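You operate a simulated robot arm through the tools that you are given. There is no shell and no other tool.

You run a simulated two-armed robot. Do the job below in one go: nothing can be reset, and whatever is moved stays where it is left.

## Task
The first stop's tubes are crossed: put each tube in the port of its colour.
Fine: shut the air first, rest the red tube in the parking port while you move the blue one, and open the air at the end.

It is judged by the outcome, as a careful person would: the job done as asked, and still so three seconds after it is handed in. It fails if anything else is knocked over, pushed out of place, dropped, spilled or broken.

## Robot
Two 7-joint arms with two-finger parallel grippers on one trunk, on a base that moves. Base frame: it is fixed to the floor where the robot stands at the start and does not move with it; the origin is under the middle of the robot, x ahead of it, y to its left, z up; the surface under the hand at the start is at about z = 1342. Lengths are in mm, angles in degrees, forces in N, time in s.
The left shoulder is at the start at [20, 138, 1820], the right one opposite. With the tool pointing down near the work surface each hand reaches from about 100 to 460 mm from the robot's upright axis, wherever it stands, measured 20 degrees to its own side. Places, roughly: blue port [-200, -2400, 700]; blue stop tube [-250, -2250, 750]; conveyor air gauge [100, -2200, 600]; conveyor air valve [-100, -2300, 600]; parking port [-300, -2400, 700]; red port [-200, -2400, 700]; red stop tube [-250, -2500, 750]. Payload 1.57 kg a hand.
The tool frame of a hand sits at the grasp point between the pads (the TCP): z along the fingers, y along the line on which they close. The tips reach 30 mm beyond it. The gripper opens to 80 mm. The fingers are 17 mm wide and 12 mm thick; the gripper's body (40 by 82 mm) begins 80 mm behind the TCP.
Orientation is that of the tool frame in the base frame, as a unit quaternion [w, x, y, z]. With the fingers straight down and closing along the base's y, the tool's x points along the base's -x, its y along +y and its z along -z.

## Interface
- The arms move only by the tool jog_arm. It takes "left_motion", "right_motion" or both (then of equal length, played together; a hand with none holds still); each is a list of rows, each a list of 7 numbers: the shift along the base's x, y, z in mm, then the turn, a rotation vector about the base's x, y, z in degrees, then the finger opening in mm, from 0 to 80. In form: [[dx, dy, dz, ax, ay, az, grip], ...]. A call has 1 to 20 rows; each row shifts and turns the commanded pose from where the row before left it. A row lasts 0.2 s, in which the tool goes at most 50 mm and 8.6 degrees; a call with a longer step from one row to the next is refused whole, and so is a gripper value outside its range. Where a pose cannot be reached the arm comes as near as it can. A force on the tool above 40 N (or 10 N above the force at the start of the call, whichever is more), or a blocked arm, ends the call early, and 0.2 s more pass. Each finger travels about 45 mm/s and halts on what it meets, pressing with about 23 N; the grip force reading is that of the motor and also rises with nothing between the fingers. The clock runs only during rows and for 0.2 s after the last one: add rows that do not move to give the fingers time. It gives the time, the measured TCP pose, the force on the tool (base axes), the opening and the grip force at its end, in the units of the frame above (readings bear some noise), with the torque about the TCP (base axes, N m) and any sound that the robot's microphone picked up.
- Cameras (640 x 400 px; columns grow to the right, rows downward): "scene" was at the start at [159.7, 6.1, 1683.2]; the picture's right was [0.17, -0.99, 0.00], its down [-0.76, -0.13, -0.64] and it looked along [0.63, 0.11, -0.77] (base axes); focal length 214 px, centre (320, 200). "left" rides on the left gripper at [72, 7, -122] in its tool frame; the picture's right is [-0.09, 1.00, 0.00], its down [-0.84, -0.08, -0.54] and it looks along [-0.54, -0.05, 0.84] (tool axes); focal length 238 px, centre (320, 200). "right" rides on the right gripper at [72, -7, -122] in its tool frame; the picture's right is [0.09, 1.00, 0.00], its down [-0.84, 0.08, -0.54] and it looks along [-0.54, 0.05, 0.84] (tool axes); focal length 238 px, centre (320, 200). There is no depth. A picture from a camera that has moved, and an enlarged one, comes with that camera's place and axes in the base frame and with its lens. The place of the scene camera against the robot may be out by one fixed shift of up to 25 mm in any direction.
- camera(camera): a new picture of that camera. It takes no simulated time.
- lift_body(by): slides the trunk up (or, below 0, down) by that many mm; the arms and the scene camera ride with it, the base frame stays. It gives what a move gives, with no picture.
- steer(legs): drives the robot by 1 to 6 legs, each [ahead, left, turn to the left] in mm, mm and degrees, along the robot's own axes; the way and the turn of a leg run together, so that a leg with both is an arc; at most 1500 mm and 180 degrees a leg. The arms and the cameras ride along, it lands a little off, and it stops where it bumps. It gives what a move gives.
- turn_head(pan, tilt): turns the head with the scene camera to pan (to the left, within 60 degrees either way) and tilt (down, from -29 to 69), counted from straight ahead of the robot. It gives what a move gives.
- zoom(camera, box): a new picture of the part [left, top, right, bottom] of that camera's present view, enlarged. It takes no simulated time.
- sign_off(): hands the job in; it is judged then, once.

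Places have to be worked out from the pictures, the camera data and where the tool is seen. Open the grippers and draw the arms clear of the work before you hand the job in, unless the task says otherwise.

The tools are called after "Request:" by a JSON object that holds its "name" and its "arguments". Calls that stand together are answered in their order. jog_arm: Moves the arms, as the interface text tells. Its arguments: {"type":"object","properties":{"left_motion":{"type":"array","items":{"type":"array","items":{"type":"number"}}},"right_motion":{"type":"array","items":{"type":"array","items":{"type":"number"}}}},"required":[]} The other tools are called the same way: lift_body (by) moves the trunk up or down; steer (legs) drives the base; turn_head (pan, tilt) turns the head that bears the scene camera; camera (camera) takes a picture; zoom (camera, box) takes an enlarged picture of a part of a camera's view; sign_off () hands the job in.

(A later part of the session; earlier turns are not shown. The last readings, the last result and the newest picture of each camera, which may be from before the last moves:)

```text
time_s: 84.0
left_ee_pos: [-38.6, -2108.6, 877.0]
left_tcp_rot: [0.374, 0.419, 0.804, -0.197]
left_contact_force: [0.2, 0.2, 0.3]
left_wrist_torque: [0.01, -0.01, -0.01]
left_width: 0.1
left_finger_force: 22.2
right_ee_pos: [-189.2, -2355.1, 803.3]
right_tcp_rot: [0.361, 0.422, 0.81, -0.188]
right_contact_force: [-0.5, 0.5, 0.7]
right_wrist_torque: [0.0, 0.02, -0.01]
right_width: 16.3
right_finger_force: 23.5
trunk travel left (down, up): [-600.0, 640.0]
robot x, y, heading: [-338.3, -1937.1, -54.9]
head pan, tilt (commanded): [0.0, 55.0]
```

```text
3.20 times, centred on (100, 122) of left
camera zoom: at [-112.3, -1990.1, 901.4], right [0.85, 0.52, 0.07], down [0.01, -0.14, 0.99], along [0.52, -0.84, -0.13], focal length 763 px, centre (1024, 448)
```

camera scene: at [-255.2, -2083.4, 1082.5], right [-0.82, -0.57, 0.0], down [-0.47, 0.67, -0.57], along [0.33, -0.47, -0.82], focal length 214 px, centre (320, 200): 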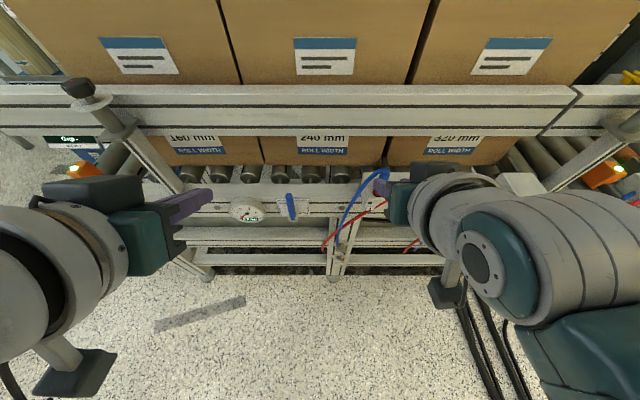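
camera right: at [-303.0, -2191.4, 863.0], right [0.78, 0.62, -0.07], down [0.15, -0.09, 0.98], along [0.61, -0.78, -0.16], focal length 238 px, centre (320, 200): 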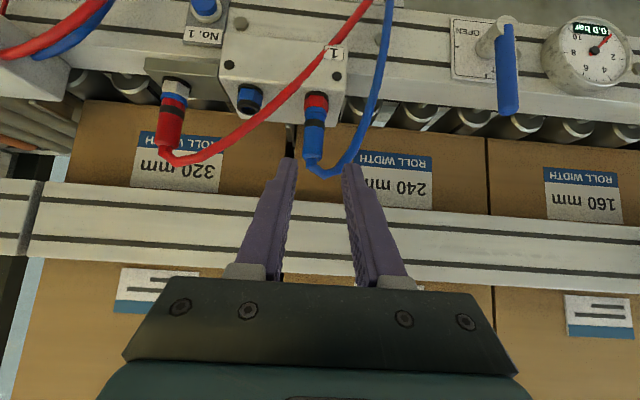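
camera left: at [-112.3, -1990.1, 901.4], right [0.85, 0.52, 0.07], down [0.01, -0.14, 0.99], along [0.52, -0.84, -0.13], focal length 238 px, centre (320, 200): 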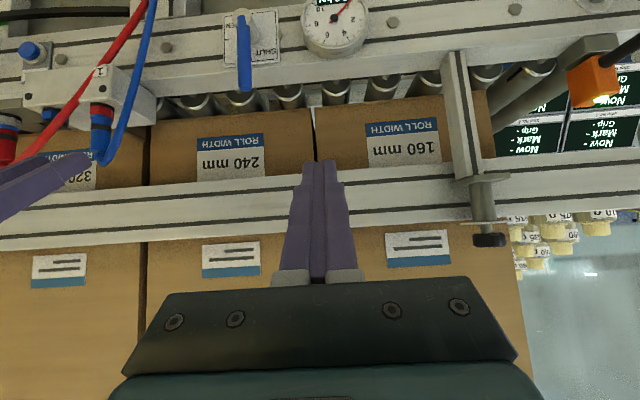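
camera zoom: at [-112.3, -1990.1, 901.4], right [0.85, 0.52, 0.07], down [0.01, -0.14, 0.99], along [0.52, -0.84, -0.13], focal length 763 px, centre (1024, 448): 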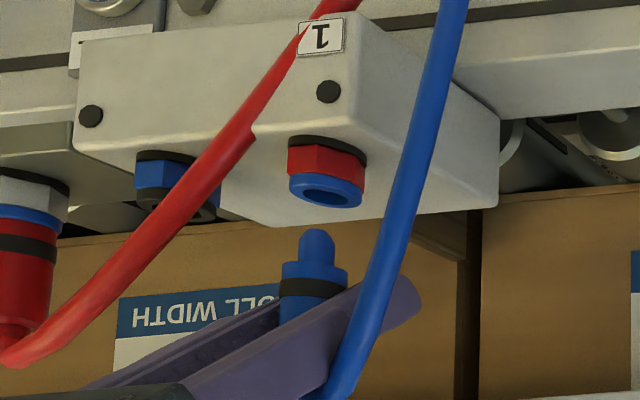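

The blue plug is free; its tip is at (-187.8,-2357,768.5). I carry it 59 mm along the rail to hover over the blue port at (-235,-2392).

Request:
{"name": "jog_arm", "arguments": {"right_motion": [[0, 0, 6, 0, 0, 0, 6], [-9.4, -7, 0, 0, 0, 0, 6], [-9.4, -7, 0, 0, 0, 0, 6], [-9.4, -7, 0, 0, 0, 0, 6], [-9.4, -7, 0, 0, 0, 0, 6], [-9.6, -7, 0, 0, 0, 0, 6], [0, 0, 0, 0, 0, 0, 6], [0, 0, 0, 0, 0, 0, 6]]}}

Request:
{"name": "zoom", "arguments": {"camera": "right", "box": [220, 50, 440, 188]}}

Request:
{"name": "zoom", "arguments": {"camera": "left", "box": [0, 60, 200, 185]}}

```text
time_s: 85.8
left_ee_pos: [-39.0, -2108.1, 878.5]
left_tcp_rot: [0.373, 0.42, 0.803, -0.198]
left_contact_force: [1.0, 0.8, 0.2]
left_wrist_torque: [-0.02, -0.02, -0.05]
left_width: 0.0
left_finger_force: 21.4
right_ee_pos: [-235.8, -2392.2, 809.0]
right_tcp_rot: [0.361, 0.422, 0.81, -0.188]
right_contact_force: [-0.1, -0.1, -0.9]
right_wrist_torque: [-0.01, -0.03, -0.03]
right_width: 16.4
right_finger_force: 22.8
trunk travel left (down, up): [-600.0, 640.0]
robot x, y, heading: [-338.9, -1934.6, -55.3]
head pan, tilt (commanded): [0.0, 55.0]
```

```text
2.90 times, centred on (330, 119) of right
camera zoom: at [-320.3, -2281.1, 838.8], right [0.78, 0.62, -0.07], down [0.15, -0.08, 0.98], along [0.61, -0.78, -0.16], focal length 691 px, centre (291, 435)
```

zoom: 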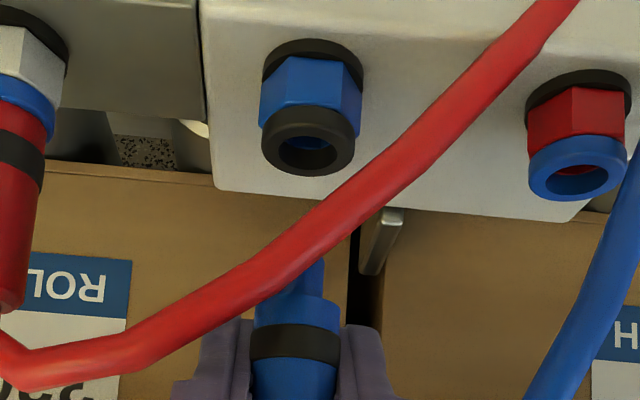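

```text
3.20 times, centred on (100, 122) of left
camera zoom: at [-112.3, -1990.1, 901.4], right [0.85, 0.52, 0.07], down [0.01, -0.14, 0.99], along [0.52, -0.84, -0.13], focal length 763 px, centre (1024, 448)
```

zoom: 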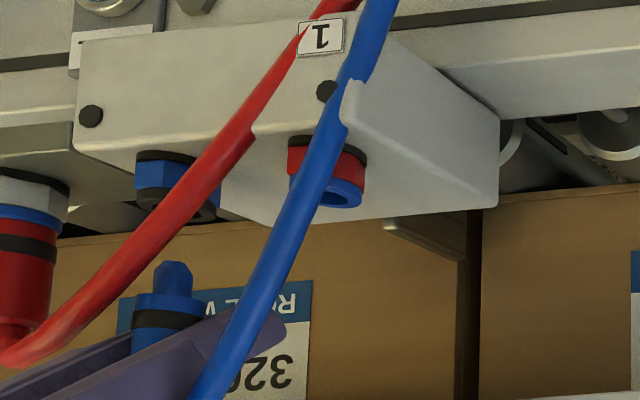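

Tip and blue port line up in both views. I descend 18 mm and check before entering.

Request:
{"name": "jog_arm", "arguments": {"right_motion": [[0, 0, -6, 0, 0, 0, 6], [0, 0, -6, 0, 0, 0, 6], [0, 0, -6, 0, 0, 0, 6], [0, 0, 0, 0, 0, 0, 6]]}}

Request:
{"name": "zoom", "arguments": {"camera": "right", "box": [250, 90, 390, 178]}}

Request:
{"name": "zoom", "arguments": {"camera": "left", "box": [10, 80, 130, 155]}}

```text
time_s: 86.8
left_ee_pos: [-38.5, -2107.3, 877.9]
left_tcp_rot: [0.374, 0.419, 0.803, -0.197]
left_contact_force: [-0.5, 0.0, 0.2]
left_wrist_torque: [-0.02, 0.04, -0.02]
left_width: 0.0
left_finger_force: 20.9
right_ee_pos: [-234.6, -2392.0, 791.2]
right_tcp_rot: [0.361, 0.422, 0.81, -0.188]
right_contact_force: [0.4, -0.4, 0.3]
right_wrist_torque: [0.04, 0.02, 0.0]
right_width: 16.1
right_finger_force: 23.2
trunk travel left (down, up): [-600.0, 640.0]
robot x, y, heading: [-339.4, -1931.1, -54.9]
head pan, tilt (commanded): [0.0, 55.0]
```

```text
4.55 times, centred on (320, 134) of right
camera zoom: at [-319.8, -2281.6, 820.5], right [0.78, 0.62, -0.07], down [0.15, -0.08, 0.98], along [0.61, -0.78, -0.16], focal length 1083 px, centre (320, 500)
```

zoom: 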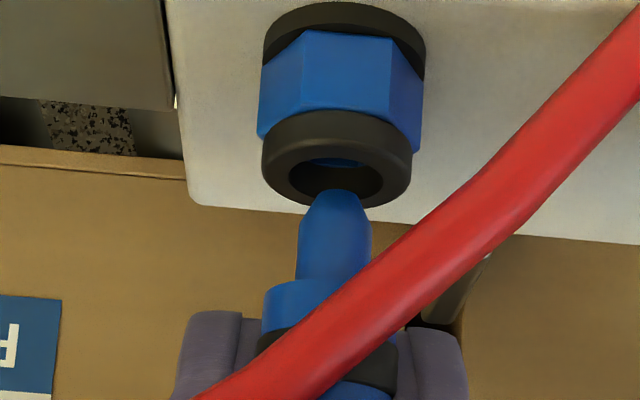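

```text
5.33 times, centred on (70, 118) of left
camera zoom: at [-112.3, -1990.1, 901.4], right [0.85, 0.52, 0.07], down [0.01, -0.14, 0.99], along [0.52, -0.84, -0.13], focal length 1271 px, centre (1653, 640)
```

zoom: 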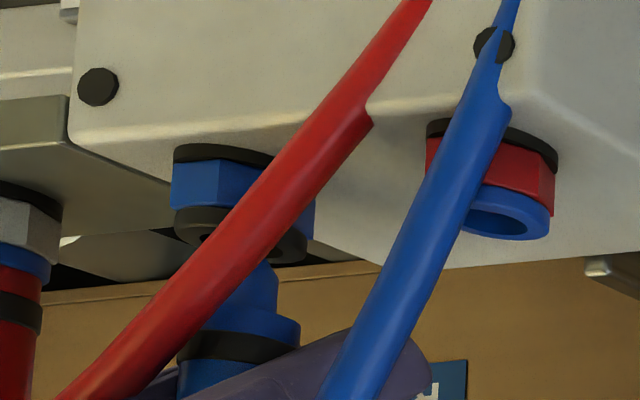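

Aligned along the rail; the side view suggests about 1.8 mm too far in. I nudge back and lower 7 mm into the collar, watching force.

Request:
{"name": "jog_arm", "arguments": {"right_motion": [[-1.0, 1.4, 0, 0, 0, 0, 6], [0, 0, -3, 0, 0, 0, 6], [0, 0, -4, 0, 0, 0, 6], [0, 0, 0, 0, 0, 0, 6]]}}

Request:
{"name": "zoom", "arguments": {"camera": "right", "box": [250, 90, 390, 178]}}

Request:
{"name": "zoom", "arguments": {"camera": "left", "box": [10, 80, 130, 155]}}

```text
time_s: 87.8
left_ee_pos: [-38.1, -2108.5, 877.2]
left_tcp_rot: [0.375, 0.419, 0.803, -0.198]
left_contact_force: [-0.6, 0.6, -0.6]
left_wrist_torque: [0.0, -0.01, 0.01]
left_width: 0.1
left_finger_force: 21.2
right_ee_pos: [-236.2, -2391.0, 783.5]
right_tcp_rot: [0.36, 0.423, 0.81, -0.188]
right_contact_force: [-0.3, 1.1, 0.4]
right_wrist_torque: [0.02, 0.03, -0.03]
right_width: 16.0
right_finger_force: 23.1
trunk travel left (down, up): [-600.0, 640.0]
robot x, y, heading: [-339.7, -1937.0, -55.4]
head pan, tilt (commanded): [0.0, 55.0]
```

```text
4.55 times, centred on (320, 134) of right
camera zoom: at [-320.4, -2280.4, 814.2], right [0.78, 0.62, -0.07], down [0.15, -0.08, 0.98], along [0.61, -0.78, -0.16], focal length 1083 px, centre (320, 500)
```

zoom: 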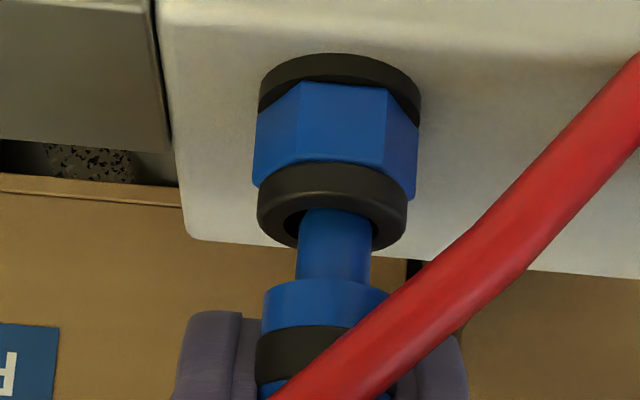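

```text
5.33 times, centred on (70, 118) of left
camera zoom: at [-112.3, -1990.1, 901.4], right [0.85, 0.52, 0.07], down [0.01, -0.14, 0.99], along [0.52, -0.84, -0.13], focal length 1271 px, centre (1653, 640)
```

zoom: 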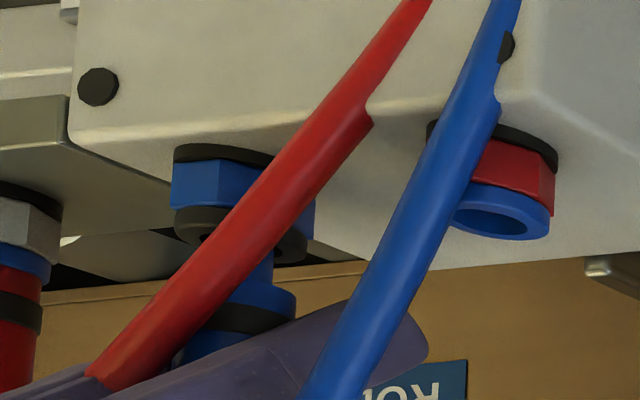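

The stem is in and centred. I push down to seat.

Request:
{"name": "jog_arm", "arguments": {"right_motion": [[0, 0, -3, 0, 0, 0, 6], [0, 0, -3, 0, 0, 0, 6], [0, 0, -3, 0, 0, 0, 6], [0, 0, -1.5, 0, 0, 0, 6], [0, 0, -1.5, 0, 0, 0, 6], [0, 0, 0, 0, 0, 0, 6]]}}

Request:
{"name": "zoom", "arguments": {"camera": "right", "box": [250, 90, 390, 178]}}

Request:
{"name": "zoom", "arguments": {"camera": "left", "box": [10, 80, 130, 155]}}

```text
time_s: 89.2
left_ee_pos: [-38.3, -2106.6, 878.1]
left_tcp_rot: [0.373, 0.42, 0.803, -0.198]
left_contact_force: [0.4, -1.0, 0.5]
left_wrist_torque: [0.0, -0.02, 0.0]
left_width: 0.0
left_finger_force: 21.2
right_ee_pos: [-236.5, -2390.9, 774.0]
right_tcp_rot: [0.361, 0.422, 0.81, -0.189]
right_contact_force: [-3.0, 4.1, 15.2]
right_wrist_torque: [0.05, -0.02, -0.01]
right_width: 16.5
right_finger_force: 23.0
trunk travel left (down, up): [-600.0, 640.0]
robot x, y, heading: [-334.6, -1934.1, -55.1]
head pan, tilt (commanded): [0.0, 55.0]
```

```text
4.55 times, centred on (320, 134) of right
camera zoom: at [-320.8, -2281.1, 802.8], right [0.78, 0.62, -0.07], down [0.15, -0.08, 0.98], along [0.61, -0.78, -0.16], focal length 1083 px, centre (320, 500)
```

zoom: 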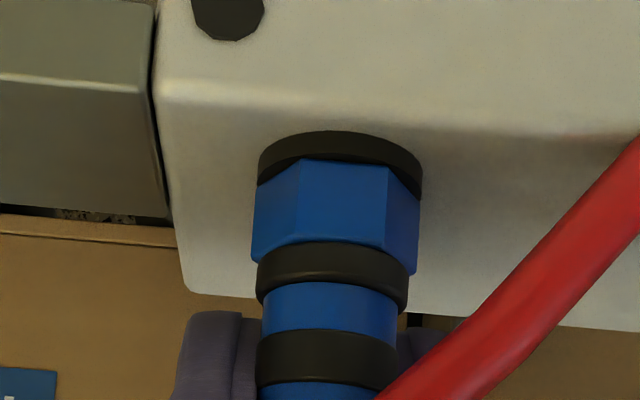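

```text
5.33 times, centred on (70, 118) of left
camera zoom: at [-112.8, -1990.5, 901.5], right [0.85, 0.52, 0.07], down [0.01, -0.14, 0.99], along [0.52, -0.84, -0.13], focal length 1271 px, centre (1653, 640)
```

zoom: 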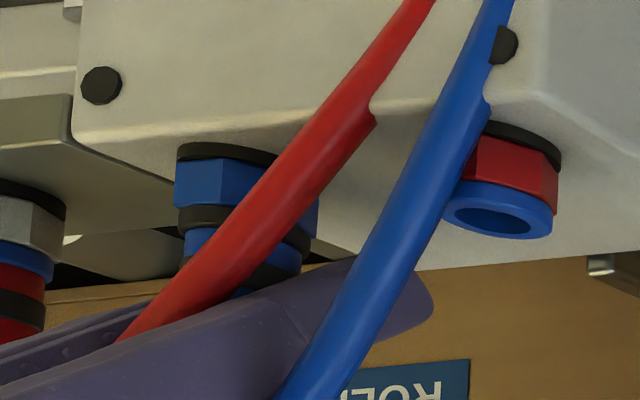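

Seated (15 N, shoulder on collar). I release and back out along the approach.

Request:
{"name": "jog_arm", "arguments": {"right_motion": [[0, 0, 1, 0, 0, 0, 20], [0, 0, 1, 0, 0, 0, 30], [0, 0, 0, 0, 0, 0, 30], [-8.5, 12.2, 13.4, 0, 0, 0, 30], [-8.5, 12.2, 13.4, 0, 0, 0, 30], [-8.5, 12.2, 13.4, 0, 0, 0, 30], [-12.8, 18.3, 20, 0, 0, 0, 30], [0, 0, 0, 0, 0, 0, 30]]}}

Request:
{"name": "camera", "arguments": {"camera": "right"}}

Request:
{"name": "zoom", "arguments": {"camera": "left", "box": [0, 60, 200, 185]}}

```text
time_s: 91.0
left_ee_pos: [-38.3, -2108.6, 877.7]
left_tcp_rot: [0.374, 0.42, 0.803, -0.197]
left_contact_force: [1.2, 0.6, -0.9]
left_wrist_torque: [-0.01, 0.02, 0.01]
left_width: 0.0
left_finger_force: 21.2
right_ee_pos: [-273.9, -2335.0, 835.4]
right_tcp_rot: [0.361, 0.421, 0.811, -0.187]
right_contact_force: [0.3, 1.4, -0.9]
right_wrist_torque: [0.04, 0.02, 0.03]
right_width: 30.1
right_finger_force: 0.1
trunk travel left (down, up): [-600.0, 640.0]
robot x, y, heading: [-336.7, -1936.2, -55.2]
head pan, tilt (commanded): [0.0, 55.0]
```

```text
taken
camera right: at [-358.6, -2224.9, 864.5], right [0.78, 0.62, -0.07], down [0.15, -0.08, 0.98], along [0.61, -0.78, -0.16], focal length 238 px, centre (320, 200)
```

right: 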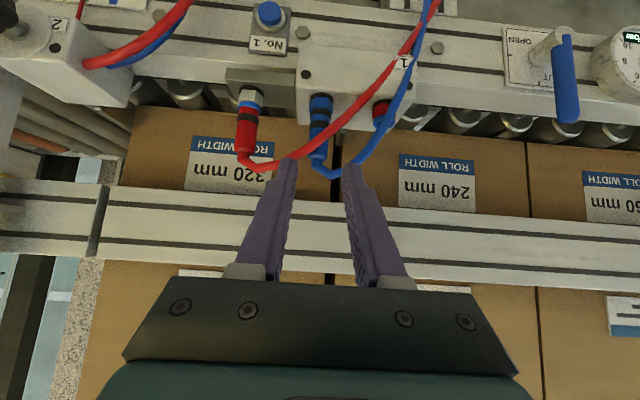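

```text
3.20 times, centred on (100, 122) of left
camera zoom: at [-112.3, -1990.2, 901.4], right [0.85, 0.52, 0.07], down [0.01, -0.14, 0.99], along [0.52, -0.84, -0.13], focal length 763 px, centre (1024, 448)
```

zoom: 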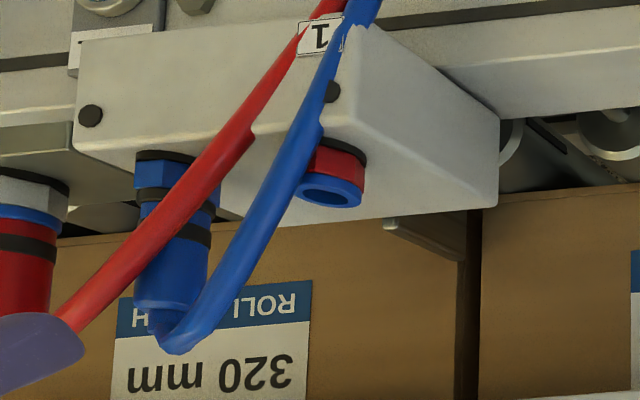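

Blue tube is in the blue port. Now I move to the staging point for the red plug in the parking port.

Request:
{"name": "jog_arm", "arguments": {"right_motion": [[-13.4, -10, 2, 0, 0, 0, 30], [-13.4, -10, 0, 0, 0, 0, 30], [-13.4, -10, 0, 0, 0, 0, 30], [-13.2, -9.8, -2, 0, 0, 0, 30], [0, 0, 0, 0, 0, 0, 30], [0, 0, 0, 0, 0, 0, 30]]}}

Request:
{"name": "zoom", "arguments": {"camera": "right", "box": [220, 70, 420, 195]}}

Request:
{"name": "zoom", "arguments": {"camera": "left", "box": [0, 60, 160, 160]}}

```text
time_s: 92.4
left_ee_pos: [-38.4, -2108.2, 877.2]
left_tcp_rot: [0.374, 0.419, 0.803, -0.198]
left_contact_force: [0.9, -0.5, 0.2]
left_wrist_torque: [-0.01, 0.02, 0.01]
left_width: 0.0
left_finger_force: 21.5
right_ee_pos: [-326.9, -2375.2, 833.5]
right_tcp_rot: [0.36, 0.422, 0.81, -0.188]
right_contact_force: [-0.3, 0.5, -0.2]
right_wrist_torque: [0.0, 0.03, -0.01]
right_width: 30.2
right_finger_force: 0.1
trunk travel left (down, up): [-600.0, 640.0]
robot x, y, heading: [-338.4, -1935.4, -55.4]
head pan, tilt (commanded): [0.0, 55.0]
```

```text
3.20 times, centred on (320, 132) of right
camera zoom: at [-411.2, -2266.1, 863.0], right [0.78, 0.62, -0.07], down [0.15, -0.08, 0.98], along [0.61, -0.78, -0.16], focal length 763 px, centre (320, 416)
```

zoom: 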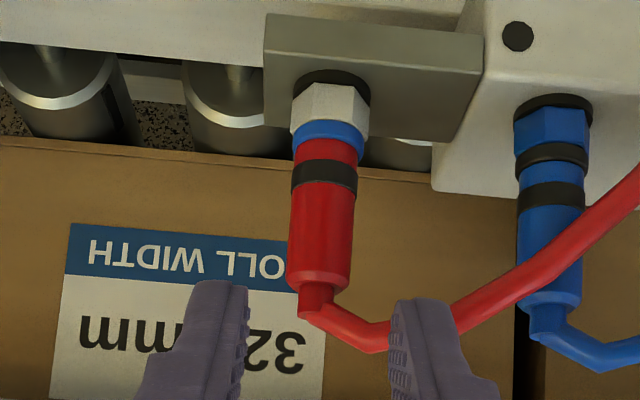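

```text
4.00 times, centred on (80, 110) of left
camera zoom: at [-112.3, -1990.1, 901.4], right [0.85, 0.52, 0.07], down [0.01, -0.14, 0.99], along [0.52, -0.84, -0.13], focal length 953 px, centre (1280, 560)
```

zoom: 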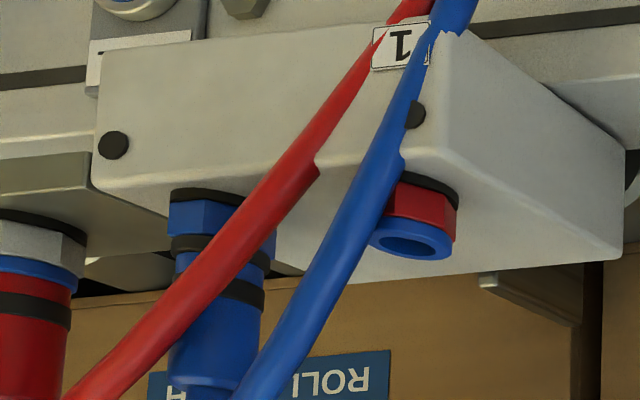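

Red plug axis in parking measures (-289.4,-2429.1). I approach along the same line with a 28 mm opening and check centring before gripping.

Request:
{"name": "jog_arm", "arguments": {"right_motion": [[6.2, -9, -9.9, 0, 0, 0, 28], [6.2, -9, -9.9, 0, 0, 0, 28], [6.2, -9, -9.9, 0, 0, 0, 28], [6.2, -9, -9.9, 0, 0, 0, 28], [6.4, -9, -9.9, 0, 0, 0, 28], [6.4, -9, -10, 0, 0, 0, 28], [0, 0, 0, 0, 0, 0, 28]]}}

Request:
{"name": "zoom", "arguments": {"camera": "right", "box": [220, 70, 440, 208]}}

```text
time_s: 94.0
left_ee_pos: [-39.1, -2108.2, 878.3]
left_tcp_rot: [0.374, 0.42, 0.803, -0.198]
left_contact_force: [0.5, -0.2, 0.8]
left_wrist_torque: [-0.02, 0.02, 0.03]
left_width: 0.0
left_finger_force: 21.2
right_ee_pos: [-289.4, -2428.4, 774.3]
right_tcp_rot: [0.36, 0.423, 0.81, -0.188]
right_contact_force: [-0.6, 0.2, -0.3]
right_wrist_torque: [0.0, 0.0, 0.02]
right_width: 28.0
right_finger_force: 0.0
trunk travel left (down, up): [-600.0, 640.0]
robot x, y, heading: [-338.5, -1932.3, -55.3]
head pan, tilt (commanded): [0.0, 55.0]
```

```text
2.90 times, centred on (330, 139) of right
camera zoom: at [-373.2, -2319.1, 803.8], right [0.78, 0.62, -0.07], down [0.15, -0.08, 0.98], along [0.61, -0.78, -0.16], focal length 691 px, centre (291, 377)
```

zoom: 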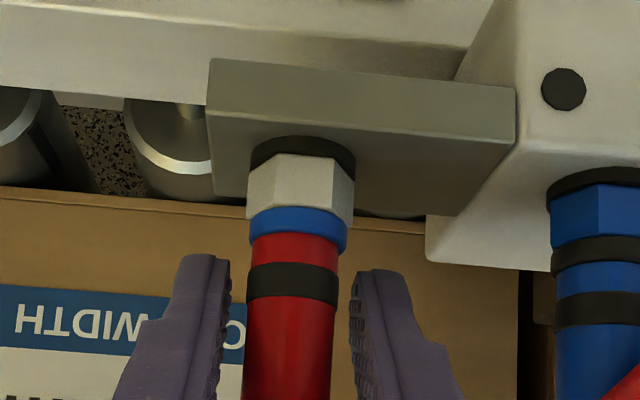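

Well centred. I close on the red plug and pull it up.

Request:
{"name": "jog_arm", "arguments": {"right_motion": [[0, 0, 0, 0, 0, 0, 20], [0, 0, 0, 0, 0, 0, 12], [0, 0, 0, 0, 0, 0, 6], [0, 0, 0, 0, 0, 0, 6], [0, 0, 3, 0, 0, 0, 6], [0, 0, 3, 0, 0, 0, 6], [0, 0, 3, 0, 0, 0, 6], [0, 0, 3, 0, 0, 0, 6], [0, 0, 4, 0, 0, 0, 6], [0, 0, 4, 0, 0, 0, 6], [0, 0, 4, 0, 0, 0, 6], [0, 0, 5, 0, 0, 0, 6], [0, 0, 5, 0, 0, 0, 6], [0, 0, 0, 0, 0, 0, 6]]}}

Request:
{"name": "zoom", "arguments": {"camera": "right", "box": [220, 50, 440, 188]}}

Request:
{"name": "zoom", "arguments": {"camera": "left", "box": [0, 60, 160, 160]}}

```text
time_s: 97.0
left_ee_pos: [-37.6, -2108.9, 878.1]
left_tcp_rot: [0.374, 0.419, 0.804, -0.197]
left_contact_force: [-0.6, 0.3, -0.1]
left_wrist_torque: [0.0, -0.01, 0.0]
left_width: 0.3
left_finger_force: 20.8
right_ee_pos: [-288.9, -2427.7, 809.2]
right_tcp_rot: [0.361, 0.422, 0.811, -0.188]
right_contact_force: [0.5, -0.4, -0.1]
right_wrist_torque: [0.01, 0.02, -0.01]
right_width: 16.0
right_finger_force: 23.0
trunk travel left (down, up): [-600.0, 640.0]
robot x, y, heading: [-338.0, -1937.5, -55.3]
head pan, tilt (commanded): [0.0, 55.0]
```

```text
2.90 times, centred on (330, 119) of right
camera zoom: at [-374.2, -2318.5, 838.3], right [0.78, 0.62, -0.07], down [0.15, -0.08, 0.98], along [0.6, -0.78, -0.16], focal length 691 px, centre (291, 435)
```

zoom: 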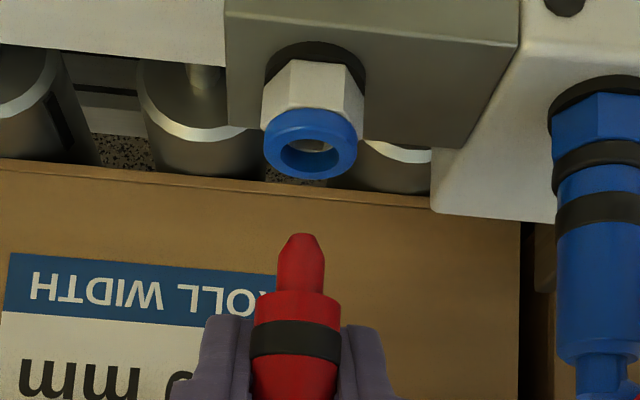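

```text
4.00 times, centred on (80, 110) of left
camera zoom: at [-112.3, -1990.1, 901.4], right [0.85, 0.52, 0.07], down [0.01, -0.14, 0.99], along [0.52, -0.84, -0.13], focal length 953 px, centre (1280, 560)
```

zoom: 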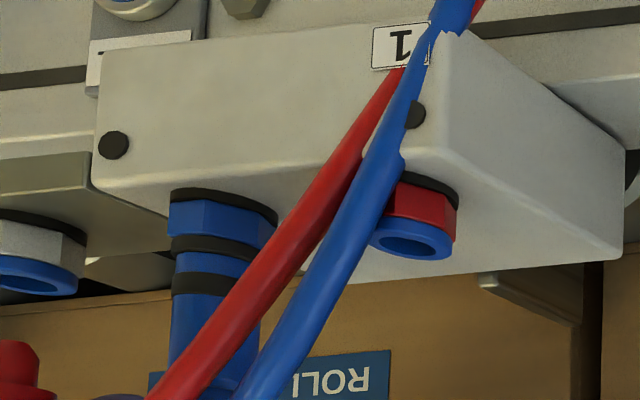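

Red plug is out of parking. I back away 60 mm and up 30 mm so it clears the blue tube, travel along the rail in front of it, and stop in front of the red port.

Request:
{"name": "jog_arm", "arguments": {"right_motion": [[-11.4, 16.4, 10, 0, 0, 0, 6], [-11.4, 16.4, 10, 0, 0, 0, 6], [-11.5, 16.5, 10, 0, 0, 0, 6], [17, 12, 0, 0, 0, 0, 6], [17, 12, 0, 0, 0, 0, 6], [17, 12, 0, 0, 0, 0, 6], [17, 12, 0, 0, 0, 0, 6], [17, 12, 0, 0, 0, 0, 6], [16.6, 11, 0, 0, 0, 0, 6], [0, 0, 0, 0, 0, 0, 6], [0, 0, 0, 0, 0, 0, 6]]}}

Request:
{"name": "camera", "arguments": {"camera": "right"}}

Request:
{"name": "zoom", "arguments": {"camera": "left", "box": [0, 60, 200, 185]}}

```text
time_s: 99.4
left_ee_pos: [-37.7, -2107.7, 877.9]
left_tcp_rot: [0.374, 0.419, 0.803, -0.197]
left_contact_force: [-0.4, -0.1, 0.0]
left_wrist_torque: [-0.01, 0.0, 0.04]
left_width: 0.0
left_finger_force: 21.3
right_ee_pos: [-222.9, -2307.0, 840.2]
right_tcp_rot: [0.361, 0.422, 0.81, -0.188]
right_contact_force: [0.0, 0.4, 0.1]
right_wrist_torque: [-0.03, 0.03, 0.0]
right_width: 16.2
right_finger_force: 23.4
trunk travel left (down, up): [-600.0, 640.0]
robot x, y, heading: [-339.8, -1937.9, -54.9]
head pan, tilt (commanded): [0.0, 55.0]
```

```text
taken
camera right: at [-306.8, -2197.6, 868.7], right [0.78, 0.62, -0.07], down [0.15, -0.08, 0.98], along [0.61, -0.78, -0.16], focal length 238 px, centre (320, 200)
```

right: 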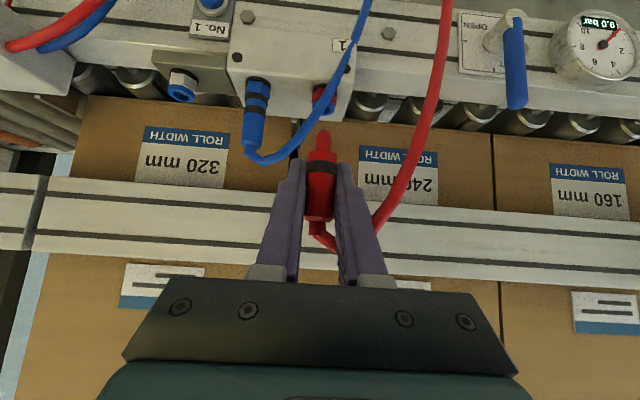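

```text
3.20 times, centred on (100, 122) of left
camera zoom: at [-112.3, -1990.1, 901.4], right [0.85, 0.52, 0.07], down [0.01, -0.14, 0.99], along [0.52, -0.84, -0.13], focal length 763 px, centre (1024, 448)
```

zoom: 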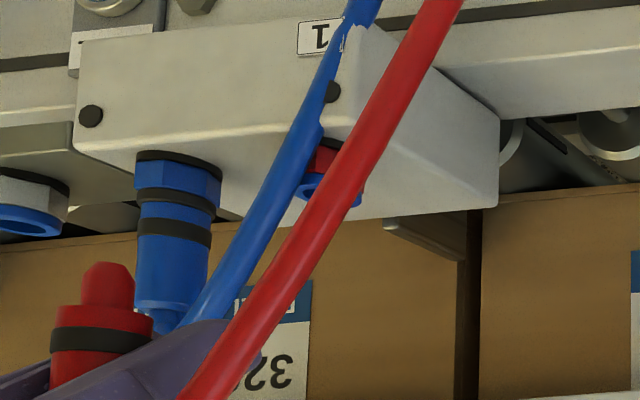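

Now I move forward over the red port, keeping the tip about 30 mm above it.

Request:
{"name": "jog_arm", "arguments": {"right_motion": [[8.9, -12.5, -5.2, 0, 0, 0, 6], [8.9, -12.5, -5.2, 0, 0, 0, 6], [8.9, -12.5, -5.2, 0, 0, 0, 6], [8.7, -12.5, -5.4, 0, 0, 0, 6], [0, 0, 0, 0, 0, 0, 6], [0, 0, 0, 0, 0, 0, 6]]}}

Request:
{"name": "zoom", "arguments": {"camera": "right", "box": [220, 50, 440, 188]}}

Request:
{"name": "zoom", "arguments": {"camera": "left", "box": [20, 70, 180, 170]}}

```text
time_s: 100.8
left_ee_pos: [-38.5, -2108.0, 877.9]
left_tcp_rot: [0.374, 0.42, 0.803, -0.198]
left_contact_force: [-0.5, 0.6, 0.9]
left_wrist_torque: [-0.02, 0.01, 0.01]
left_width: 0.0
left_finger_force: 21.5
right_ee_pos: [-186.2, -2359.7, 820.2]
right_tcp_rot: [0.361, 0.422, 0.81, -0.188]
right_contact_force: [0.3, -0.4, 0.0]
right_wrist_torque: [0.02, 0.01, 0.0]
right_width: 16.4
right_finger_force: 23.2
trunk travel left (down, up): [-600.0, 640.0]
robot x, y, heading: [-336.3, -1932.1, -55.0]
head pan, tilt (commanded): [0.0, 55.0]
```

```text
2.90 times, centred on (330, 119) of right
camera zoom: at [-271.8, -2249.2, 849.1], right [0.78, 0.62, -0.07], down [0.15, -0.08, 0.98], along [0.61, -0.78, -0.16], focal length 691 px, centre (291, 435)
```

zoom: 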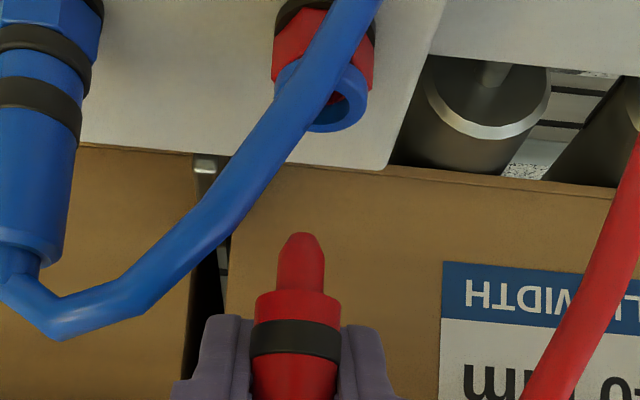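

```text
4.00 times, centred on (100, 120) of left
camera zoom: at [-112.3, -1990.1, 901.4], right [0.85, 0.52, 0.07], down [0.01, -0.14, 0.99], along [0.52, -0.84, -0.13], focal length 953 px, centre (1200, 520)
```

zoom: 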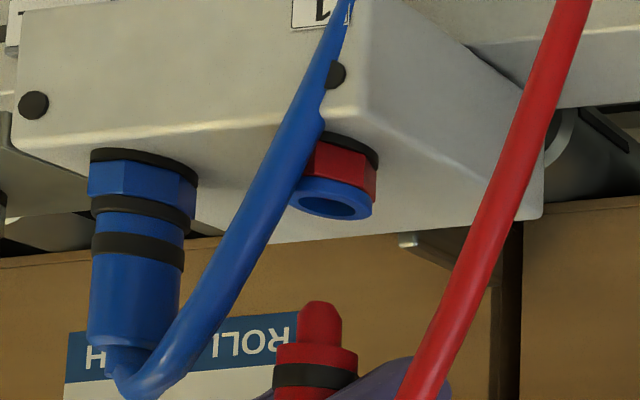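

The tip needs ~2.6 mm more along the rail (left). I correct, descend 27 mm to just above the red port's collar, and check.

Request:
{"name": "jog_arm", "arguments": {"right_motion": [[2.1, 1.5, 0, 0, 0, 0, 6], [0, 0, -7, 0, 0, 0, 6], [0, 0, -7, 0, 0, 0, 6], [0, 0, -7, 0, 0, 0, 6], [0, 0, -6, 0, 0, 0, 6], [0, 0, 0, 0, 0, 0, 6]]}}

Request:
{"name": "zoom", "arguments": {"camera": "right", "box": [250, 90, 390, 178]}}

Request:
{"name": "zoom", "arguments": {"camera": "left", "box": [50, 80, 170, 155]}}

```text
time_s: 102.2
left_ee_pos: [-38.8, -2107.6, 878.2]
left_tcp_rot: [0.374, 0.419, 0.803, -0.197]
left_contact_force: [0.6, -1.2, 0.4]
left_wrist_torque: [-0.03, 0.01, 0.01]
left_width: 0.2
left_finger_force: 21.3
right_ee_pos: [-185.2, -2358.9, 791.9]
right_tcp_rot: [0.36, 0.422, 0.81, -0.188]
right_contact_force: [0.5, 0.1, 0.0]
right_wrist_torque: [-0.01, -0.01, 0.03]
right_width: 16.4
right_finger_force: 23.6
trunk travel left (down, up): [-600.0, 640.0]
robot x, y, heading: [-340.4, -1936.0, -55.2]
head pan, tilt (commanded): [0.0, 55.0]
```

```text
4.55 times, centred on (320, 134) of right
camera zoom: at [-268.9, -2248.5, 821.0], right [0.78, 0.62, -0.07], down [0.15, -0.08, 0.98], along [0.6, -0.78, -0.16], focal length 1083 px, centre (320, 500)
```

zoom: 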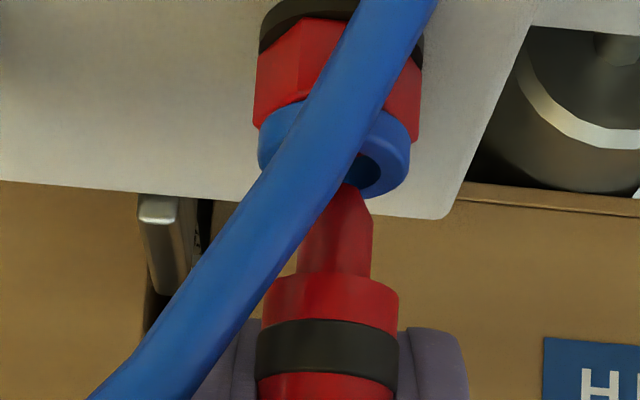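

```text
5.33 times, centred on (110, 118) of left
camera zoom: at [-112.3, -1990.1, 901.4], right [0.85, 0.52, 0.07], down [0.01, -0.14, 0.99], along [0.52, -0.84, -0.13], focal length 1271 px, centre (1440, 640)
```

zoom: 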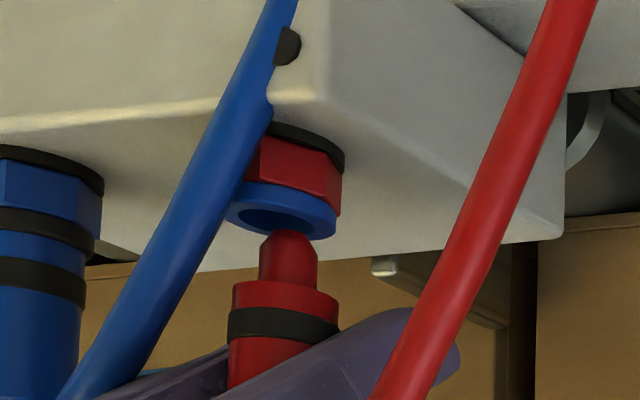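

Both views and the pose say ~2 mm too far in; I nudge (-1.9, +1.2) and lower 7 mm into the red port's collar.

Request:
{"name": "jog_arm", "arguments": {"right_motion": [[-1.9, 1.2, 0, 0, 0, 0, 6], [0, 0, 0, 0, 0, 0, 6], [0, 0, -3, 0, 0, 0, 6], [0, 0, -4, 0, 0, 0, 6], [0, 0, 0, 0, 0, 0, 6]]}}

Request:
{"name": "zoom", "arguments": {"camera": "right", "box": [250, 90, 390, 178]}}

Request:
{"name": "zoom", "arguments": {"camera": "left", "box": [50, 80, 170, 155]}}

```text
time_s: 103.4
left_ee_pos: [-38.1, -2108.5, 877.5]
left_tcp_rot: [0.373, 0.419, 0.804, -0.197]
left_contact_force: [-1.0, 0.7, 0.2]
left_wrist_torque: [0.01, -0.03, 0.01]
left_width: 0.0
left_finger_force: 21.0
right_ee_pos: [-185.8, -2355.9, 784.4]
right_tcp_rot: [0.36, 0.423, 0.81, -0.188]
right_contact_force: [-0.1, 0.2, -0.2]
right_wrist_torque: [-0.03, -0.01, -0.01]
right_width: 16.3
right_finger_force: 23.0
trunk travel left (down, up): [-600.0, 640.0]
robot x, y, heading: [-339.9, -1932.4, -55.4]
head pan, tilt (commanded): [0.0, 55.0]
```

```text
4.55 times, centred on (320, 134) of right
camera zoom: at [-270.4, -2246.7, 813.9], right [0.78, 0.62, -0.07], down [0.15, -0.08, 0.98], along [0.61, -0.78, -0.16], focal length 1083 px, centre (320, 500)
```

zoom: 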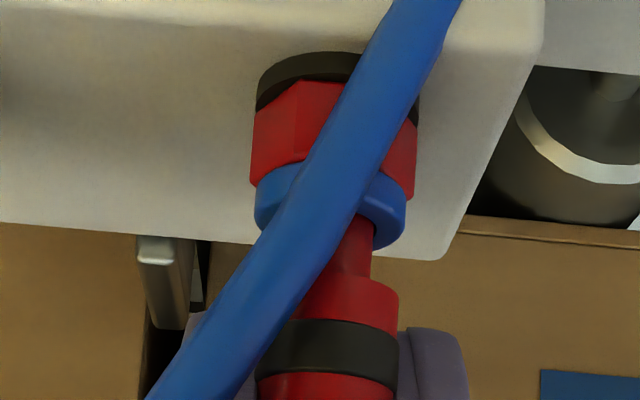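

```text
5.33 times, centred on (110, 118) of left
camera zoom: at [-112.3, -1990.1, 901.4], right [0.85, 0.52, 0.07], down [0.01, -0.14, 0.99], along [0.52, -0.84, -0.13], focal length 1271 px, centre (1440, 640)
```

zoom: 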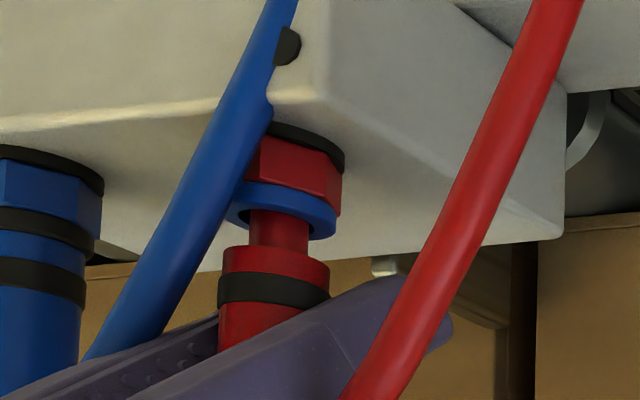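

The stem has entered. I trim 0.8 mm sideways and push down to seat.

Request:
{"name": "jog_arm", "arguments": {"right_motion": [[-0.7, -0.4, -2, 0, 0, 0, 6], [0, 0, -3, 0, 0, 0, 6], [0, 0, -3, 0, 0, 0, 6], [0, 0, -2, 0, 0, 0, 6], [0, 0, -1.5, 0, 0, 0, 6], [0, 0, -1.5, 0, 0, 0, 6], [0, 0, 0, 0, 0, 0, 6]]}}

Request:
{"name": "zoom", "arguments": {"camera": "right", "box": [250, 90, 390, 178]}}

Request:
{"name": "zoom", "arguments": {"camera": "left", "box": [50, 80, 170, 155]}}

```text
time_s: 105.0
left_ee_pos: [-38.1, -2109.3, 877.2]
left_tcp_rot: [0.374, 0.419, 0.804, -0.197]
left_contact_force: [0.5, 0.1, -0.4]
left_wrist_torque: [0.01, -0.02, -0.02]
left_width: 0.0
left_finger_force: 20.9
right_ee_pos: [-186.4, -2357.9, 771.7]
right_tcp_rot: [0.362, 0.422, 0.809, -0.189]
right_contact_force: [-0.3, 1.7, 16.1]
right_wrist_torque: [-0.04, -0.04, -0.01]
right_width: 16.3
right_finger_force: 22.7
trunk travel left (down, up): [-600.0, 640.0]
robot x, y, heading: [-337.5, -1933.7, -55.2]
head pan, tilt (commanded): [0.0, 55.0]
```

```text
4.55 times, centred on (320, 134) of right
camera zoom: at [-270.6, -2248.4, 800.2], right [0.78, 0.62, -0.07], down [0.15, -0.08, 0.99], along [0.61, -0.78, -0.16], focal length 1083 px, centre (320, 500)
```

zoom: 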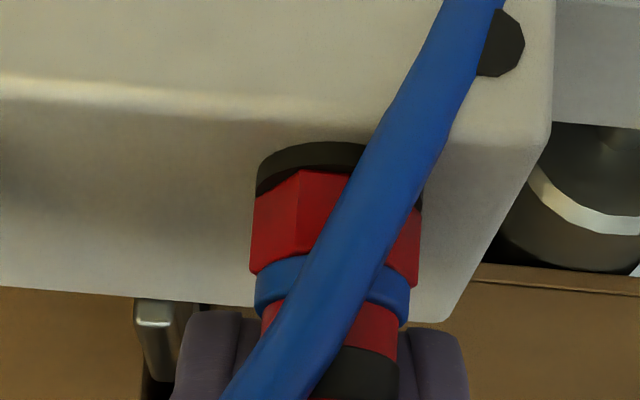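

```text
5.33 times, centred on (110, 118) of left
camera zoom: at [-111.8, -1990.9, 901.6], right [0.85, 0.52, 0.07], down [0.01, -0.14, 0.99], along [0.52, -0.84, -0.13], focal length 1271 px, centre (1440, 640)
```

zoom: 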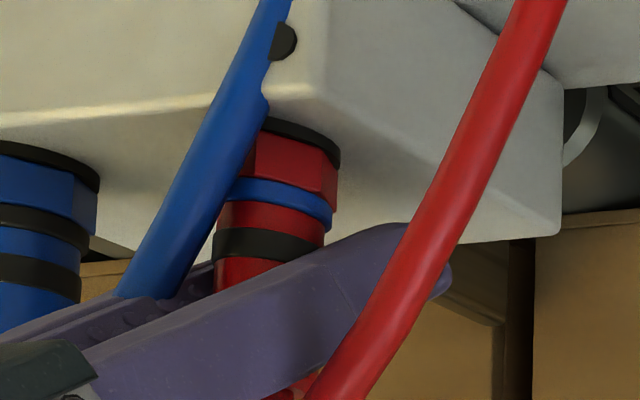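

Seated at 16 N with the shoulder on the collar. I release and back away.

Request:
{"name": "jog_arm", "arguments": {"right_motion": [[0, 0, 1, 0, 0, 0, 20], [0, 0, 1, 0, 0, 0, 30], [0, 0, 0, 0, 0, 0, 30], [-8.5, 12.2, 13.4, 0, 0, 0, 30], [-8.5, 12.2, 13.4, 0, 0, 0, 30], [-8.5, 12.2, 13.4, 0, 0, 0, 30], [-12.8, 18.3, 20, 0, 0, 0, 30], [0, 0, 0, 0, 0, 0, 30]]}}

Request:
{"name": "zoom", "arguments": {"camera": "right", "box": [220, 70, 420, 195]}}

Request:
{"name": "zoom", "arguments": {"camera": "left", "box": [0, 60, 200, 185]}}

Request:
{"name": "camera", "arguments": {"camera": "scene"}}

```text
time_s: 106.8
left_ee_pos: [-38.3, -2107.5, 878.5]
left_tcp_rot: [0.374, 0.42, 0.803, -0.197]
left_contact_force: [0.5, -0.1, -0.4]
left_wrist_torque: [0.01, 0.01, 0.02]
left_width: 0.1
left_finger_force: 21.8
right_ee_pos: [-225.8, -2304.7, 832.6]
right_tcp_rot: [0.359, 0.42, 0.811, -0.193]
right_contact_force: [0.1, -0.5, -0.7]
right_wrist_torque: [0.01, 0.01, -0.01]
right_width: 29.8
right_finger_force: 0.1
trunk travel left (down, up): [-600.0, 640.0]
robot x, y, heading: [-342.7, -1935.1, -55.0]
head pan, tilt (commanded): [0.0, 55.0]
```

```text
3.20 times, centred on (320, 132) of right
camera zoom: at [-310.3, -2194.6, 862.1], right [0.78, 0.62, -0.08], down [0.16, -0.08, 0.98], along [0.61, -0.78, -0.16], focal length 763 px, centre (320, 416)
```

zoom: 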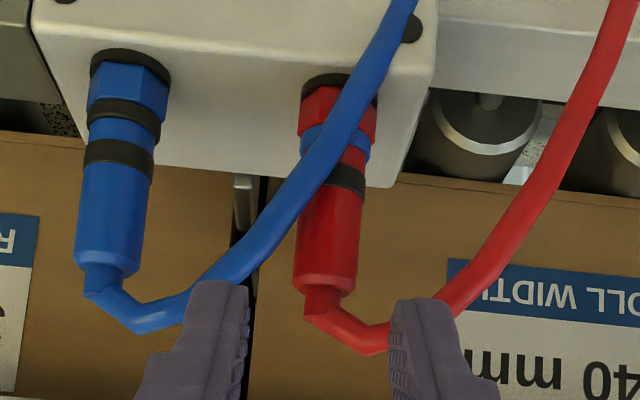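

```text
3.20 times, centred on (100, 122) of left
camera zoom: at [-112.3, -1990.2, 901.4], right [0.85, 0.52, 0.07], down [0.01, -0.14, 0.99], along [0.52, -0.84, -0.13], focal length 763 px, centre (1024, 448)
```

zoom: 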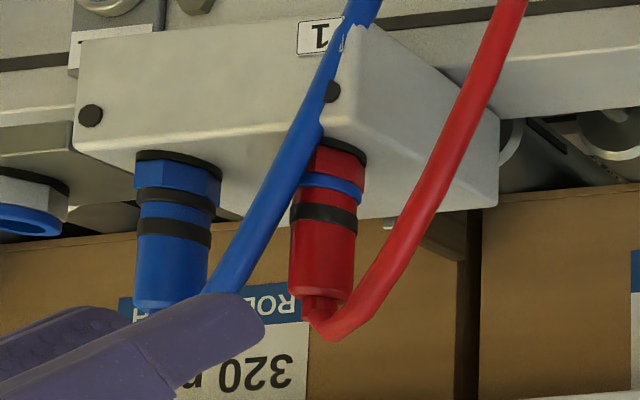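

```text
taken
camera scene: at [-255.2, -2083.5, 1082.5], right [-0.82, -0.57, 0.0], down [-0.47, 0.67, -0.57], along [0.33, -0.47, -0.82], focal length 214 px, centre (320, 200)
```

scene: 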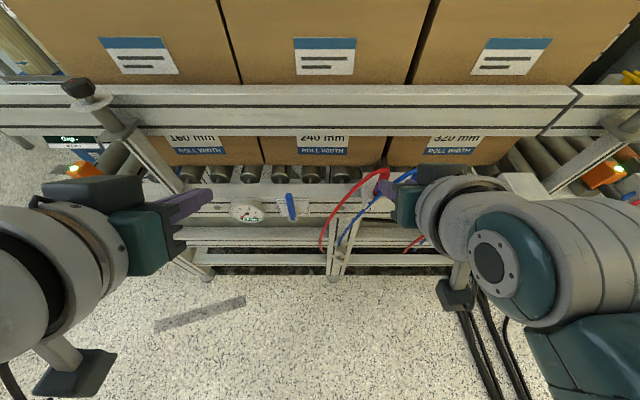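

Both tubes are now in their own colours' ports. I bring the right hand back to its rest pose away from the work (opening it), then look at the result.

Request:
{"name": "jog_arm", "arguments": {"right_motion": [[-17, 24.6, 10, 0, 0, 0, 30], [-17, 24.6, 10, 0, 0, 0, 30], [-25, 11, 1, 4.38, 4.22, 1.74, 40], [-25, 11, 1, 4.38, 4.22, 1.74, 50], [-23, 10, 1, 4.38, 4.22, 1.74, 60], [-22, 10, 1, 4.38, 4.22, 1.74, 70], [-22, 10, 1, 4.38, 4.22, 1.74, 80], [0, 0, 0, 0, 0, 0, 80]]}}

Request:
{"name": "zoom", "arguments": {"camera": "scene", "box": [260, 140, 460, 265]}}

Request:
{"name": "camera", "arguments": {"camera": "left"}}

```text
time_s: 108.6
left_ee_pos: [-38.1, -2108.1, 878.5]
left_tcp_rot: [0.374, 0.419, 0.803, -0.197]
left_contact_force: [-0.5, -0.2, -0.8]
left_wrist_torque: [-0.01, 0.0, 0.0]
left_width: 0.3
left_finger_force: 21.5
right_ee_pos: [-375.0, -2200.3, 857.4]
right_tcp_rot: [0.133, 0.38, 0.912, -0.077]
right_contact_force: [-0.4, 0.8, -0.2]
right_wrist_torque: [0.01, -0.03, 0.01]
right_width: 80.1
right_finger_force: 0.1
trunk travel left (down, up): [-600.0, 640.0]
robot x, y, heading: [-336.3, -1934.6, -55.1]
head pan, tilt (commanded): [0.0, 55.0]
```

```text
3.20 times, centred on (360, 202) of scene
camera zoom: at [-255.2, -2083.4, 1082.5], right [-0.82, -0.57, 0.0], down [-0.47, 0.67, -0.57], along [0.33, -0.47, -0.82], focal length 686 px, centre (192, 192)
```

zoom: 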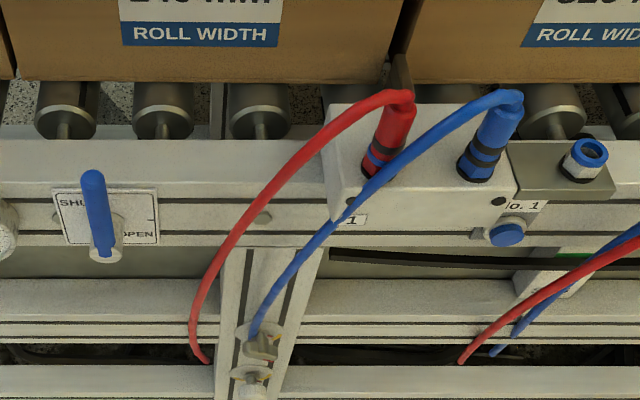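

```text
taken
camera left: at [-112.3, -1990.1, 901.4], right [0.85, 0.52, 0.07], down [0.01, -0.14, 0.99], along [0.52, -0.84, -0.13], focal length 238 px, centre (320, 200)
```

left: 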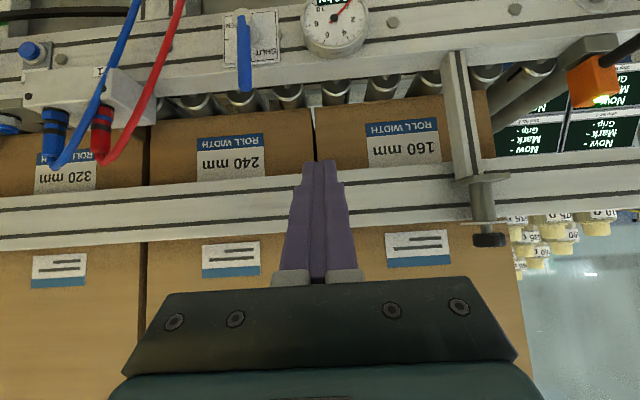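

Let me zoom closer to verify both plugs are upright and fully seated.

Request:
{"name": "zoom", "arguments": {"camera": "scene", "box": [360, 155, 460, 218]}}

Request:
{"name": "zoom", "arguments": {"camera": "left", "box": [20, 60, 140, 135]}}

Request:
{"name": "zoom", "arguments": {"camera": "right", "box": [300, 120, 500, 245]}}

```text
6.35 times, centred on (410, 186) of scene
camera zoom: at [-255.2, -2083.4, 1082.5], right [-0.82, -0.57, 0.0], down [-0.47, 0.67, -0.57], along [0.33, -0.47, -0.82], focal length 1362 px, centre (-251, 286)
```

zoom: 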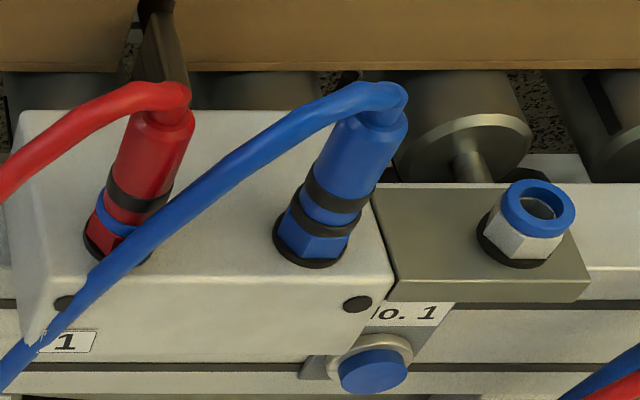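

```text
5.33 times, centred on (80, 98) of left
camera zoom: at [-112.3, -1990.1, 901.4], right [0.85, 0.52, 0.07], down [0.01, -0.14, 0.99], along [0.52, -0.84, -0.13], focal length 1271 px, centre (1600, 747)
```

zoom: 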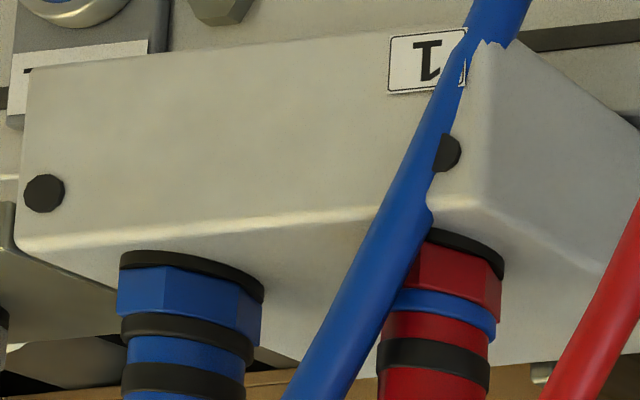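

```text
3.20 times, centred on (400, 182) of right
camera zoom: at [-450.6, -2127.0, 954.1], right [0.65, 0.76, -0.07], down [0.52, -0.38, 0.77], along [0.56, -0.53, -0.64], focal length 763 px, centre (64, 256)
```

zoom: 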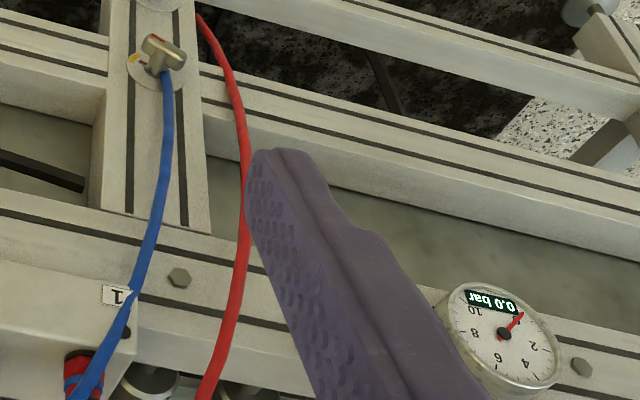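

Both plugs are seated and coaxial with their ports. Now for the valve: I drive back 36 mm and right 80 mm to the stance that worked before, and lower the trunk 155 mm.

Request:
{"name": "steer", "arguments": {"legs": [[-36, 0, 0], [0, -80, 0]]}}

Request:
{"name": "lift_body", "arguments": {"by": -155}}

Request:
{"name": "camera", "arguments": {"camera": "left"}}

Request:
{"name": "camera", "arguments": {"camera": "scene"}}

```text
time_s: 110.1
left_ee_pos: [-125.6, -2124.9, 877.9]
left_tcp_rot: [0.374, 0.419, 0.803, -0.198]
left_contact_force: [-0.1, 0.7, 0.2]
left_wrist_torque: [0.02, -0.01, 0.0]
left_width: 0.0
left_finger_force: 21.6
right_ee_pos: [-462.2, -2217.7, 857.9]
right_tcp_rot: [0.134, 0.379, 0.912, -0.078]
right_contact_force: [0.1, 0.3, -1.4]
right_wrist_torque: [-0.02, -0.04, 0.01]
right_width: 80.0
right_finger_force: 0.0
trunk travel left (down, up): [-600.0, 640.0]
robot x, y, heading: [-427.7, -1952.0, -55.4]
head pan, tilt (commanded): [0.0, 55.0]
```

```text
time_s: 111.9
left_ee_pos: [-124.8, -2125.5, 722.4]
left_tcp_rot: [0.374, 0.42, 0.803, -0.197]
left_contact_force: [0.5, 0.4, 0.5]
left_wrist_torque: [0.0, 0.01, -0.03]
left_width: 0.0
left_finger_force: 21.6
right_ee_pos: [-461.3, -2216.9, 703.2]
right_tcp_rot: [0.135, 0.379, 0.912, -0.078]
right_contact_force: [0.3, 0.4, -0.5]
right_wrist_torque: [0.0, -0.02, 0.02]
right_width: 79.8
right_finger_force: 0.1
trunk travel left (down, up): [-445.0, 795.0]
robot x, y, heading: [-427.8, -1954.5, -55.1]
head pan, tilt (commanded): [0.0, 55.0]
```

```text
taken
camera left: at [-199.1, -2007.0, 746.5], right [0.85, 0.52, 0.07], down [0.01, -0.14, 0.99], along [0.52, -0.84, -0.13], focal length 238 px, centre (320, 200)
```

left: 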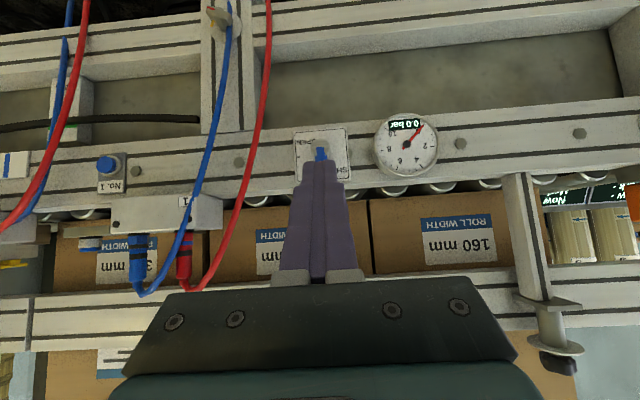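

```text
taken
camera scene: at [-342.1, -2100.3, 927.5], right [-0.82, -0.57, 0.0], down [-0.47, 0.67, -0.57], along [0.33, -0.47, -0.82], focal length 214 px, centre (320, 200)
```

scene: 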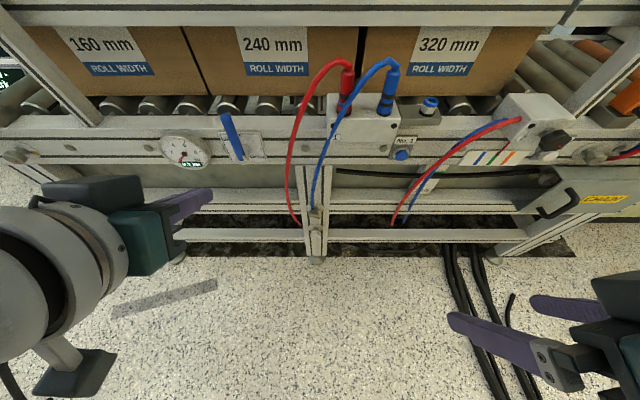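

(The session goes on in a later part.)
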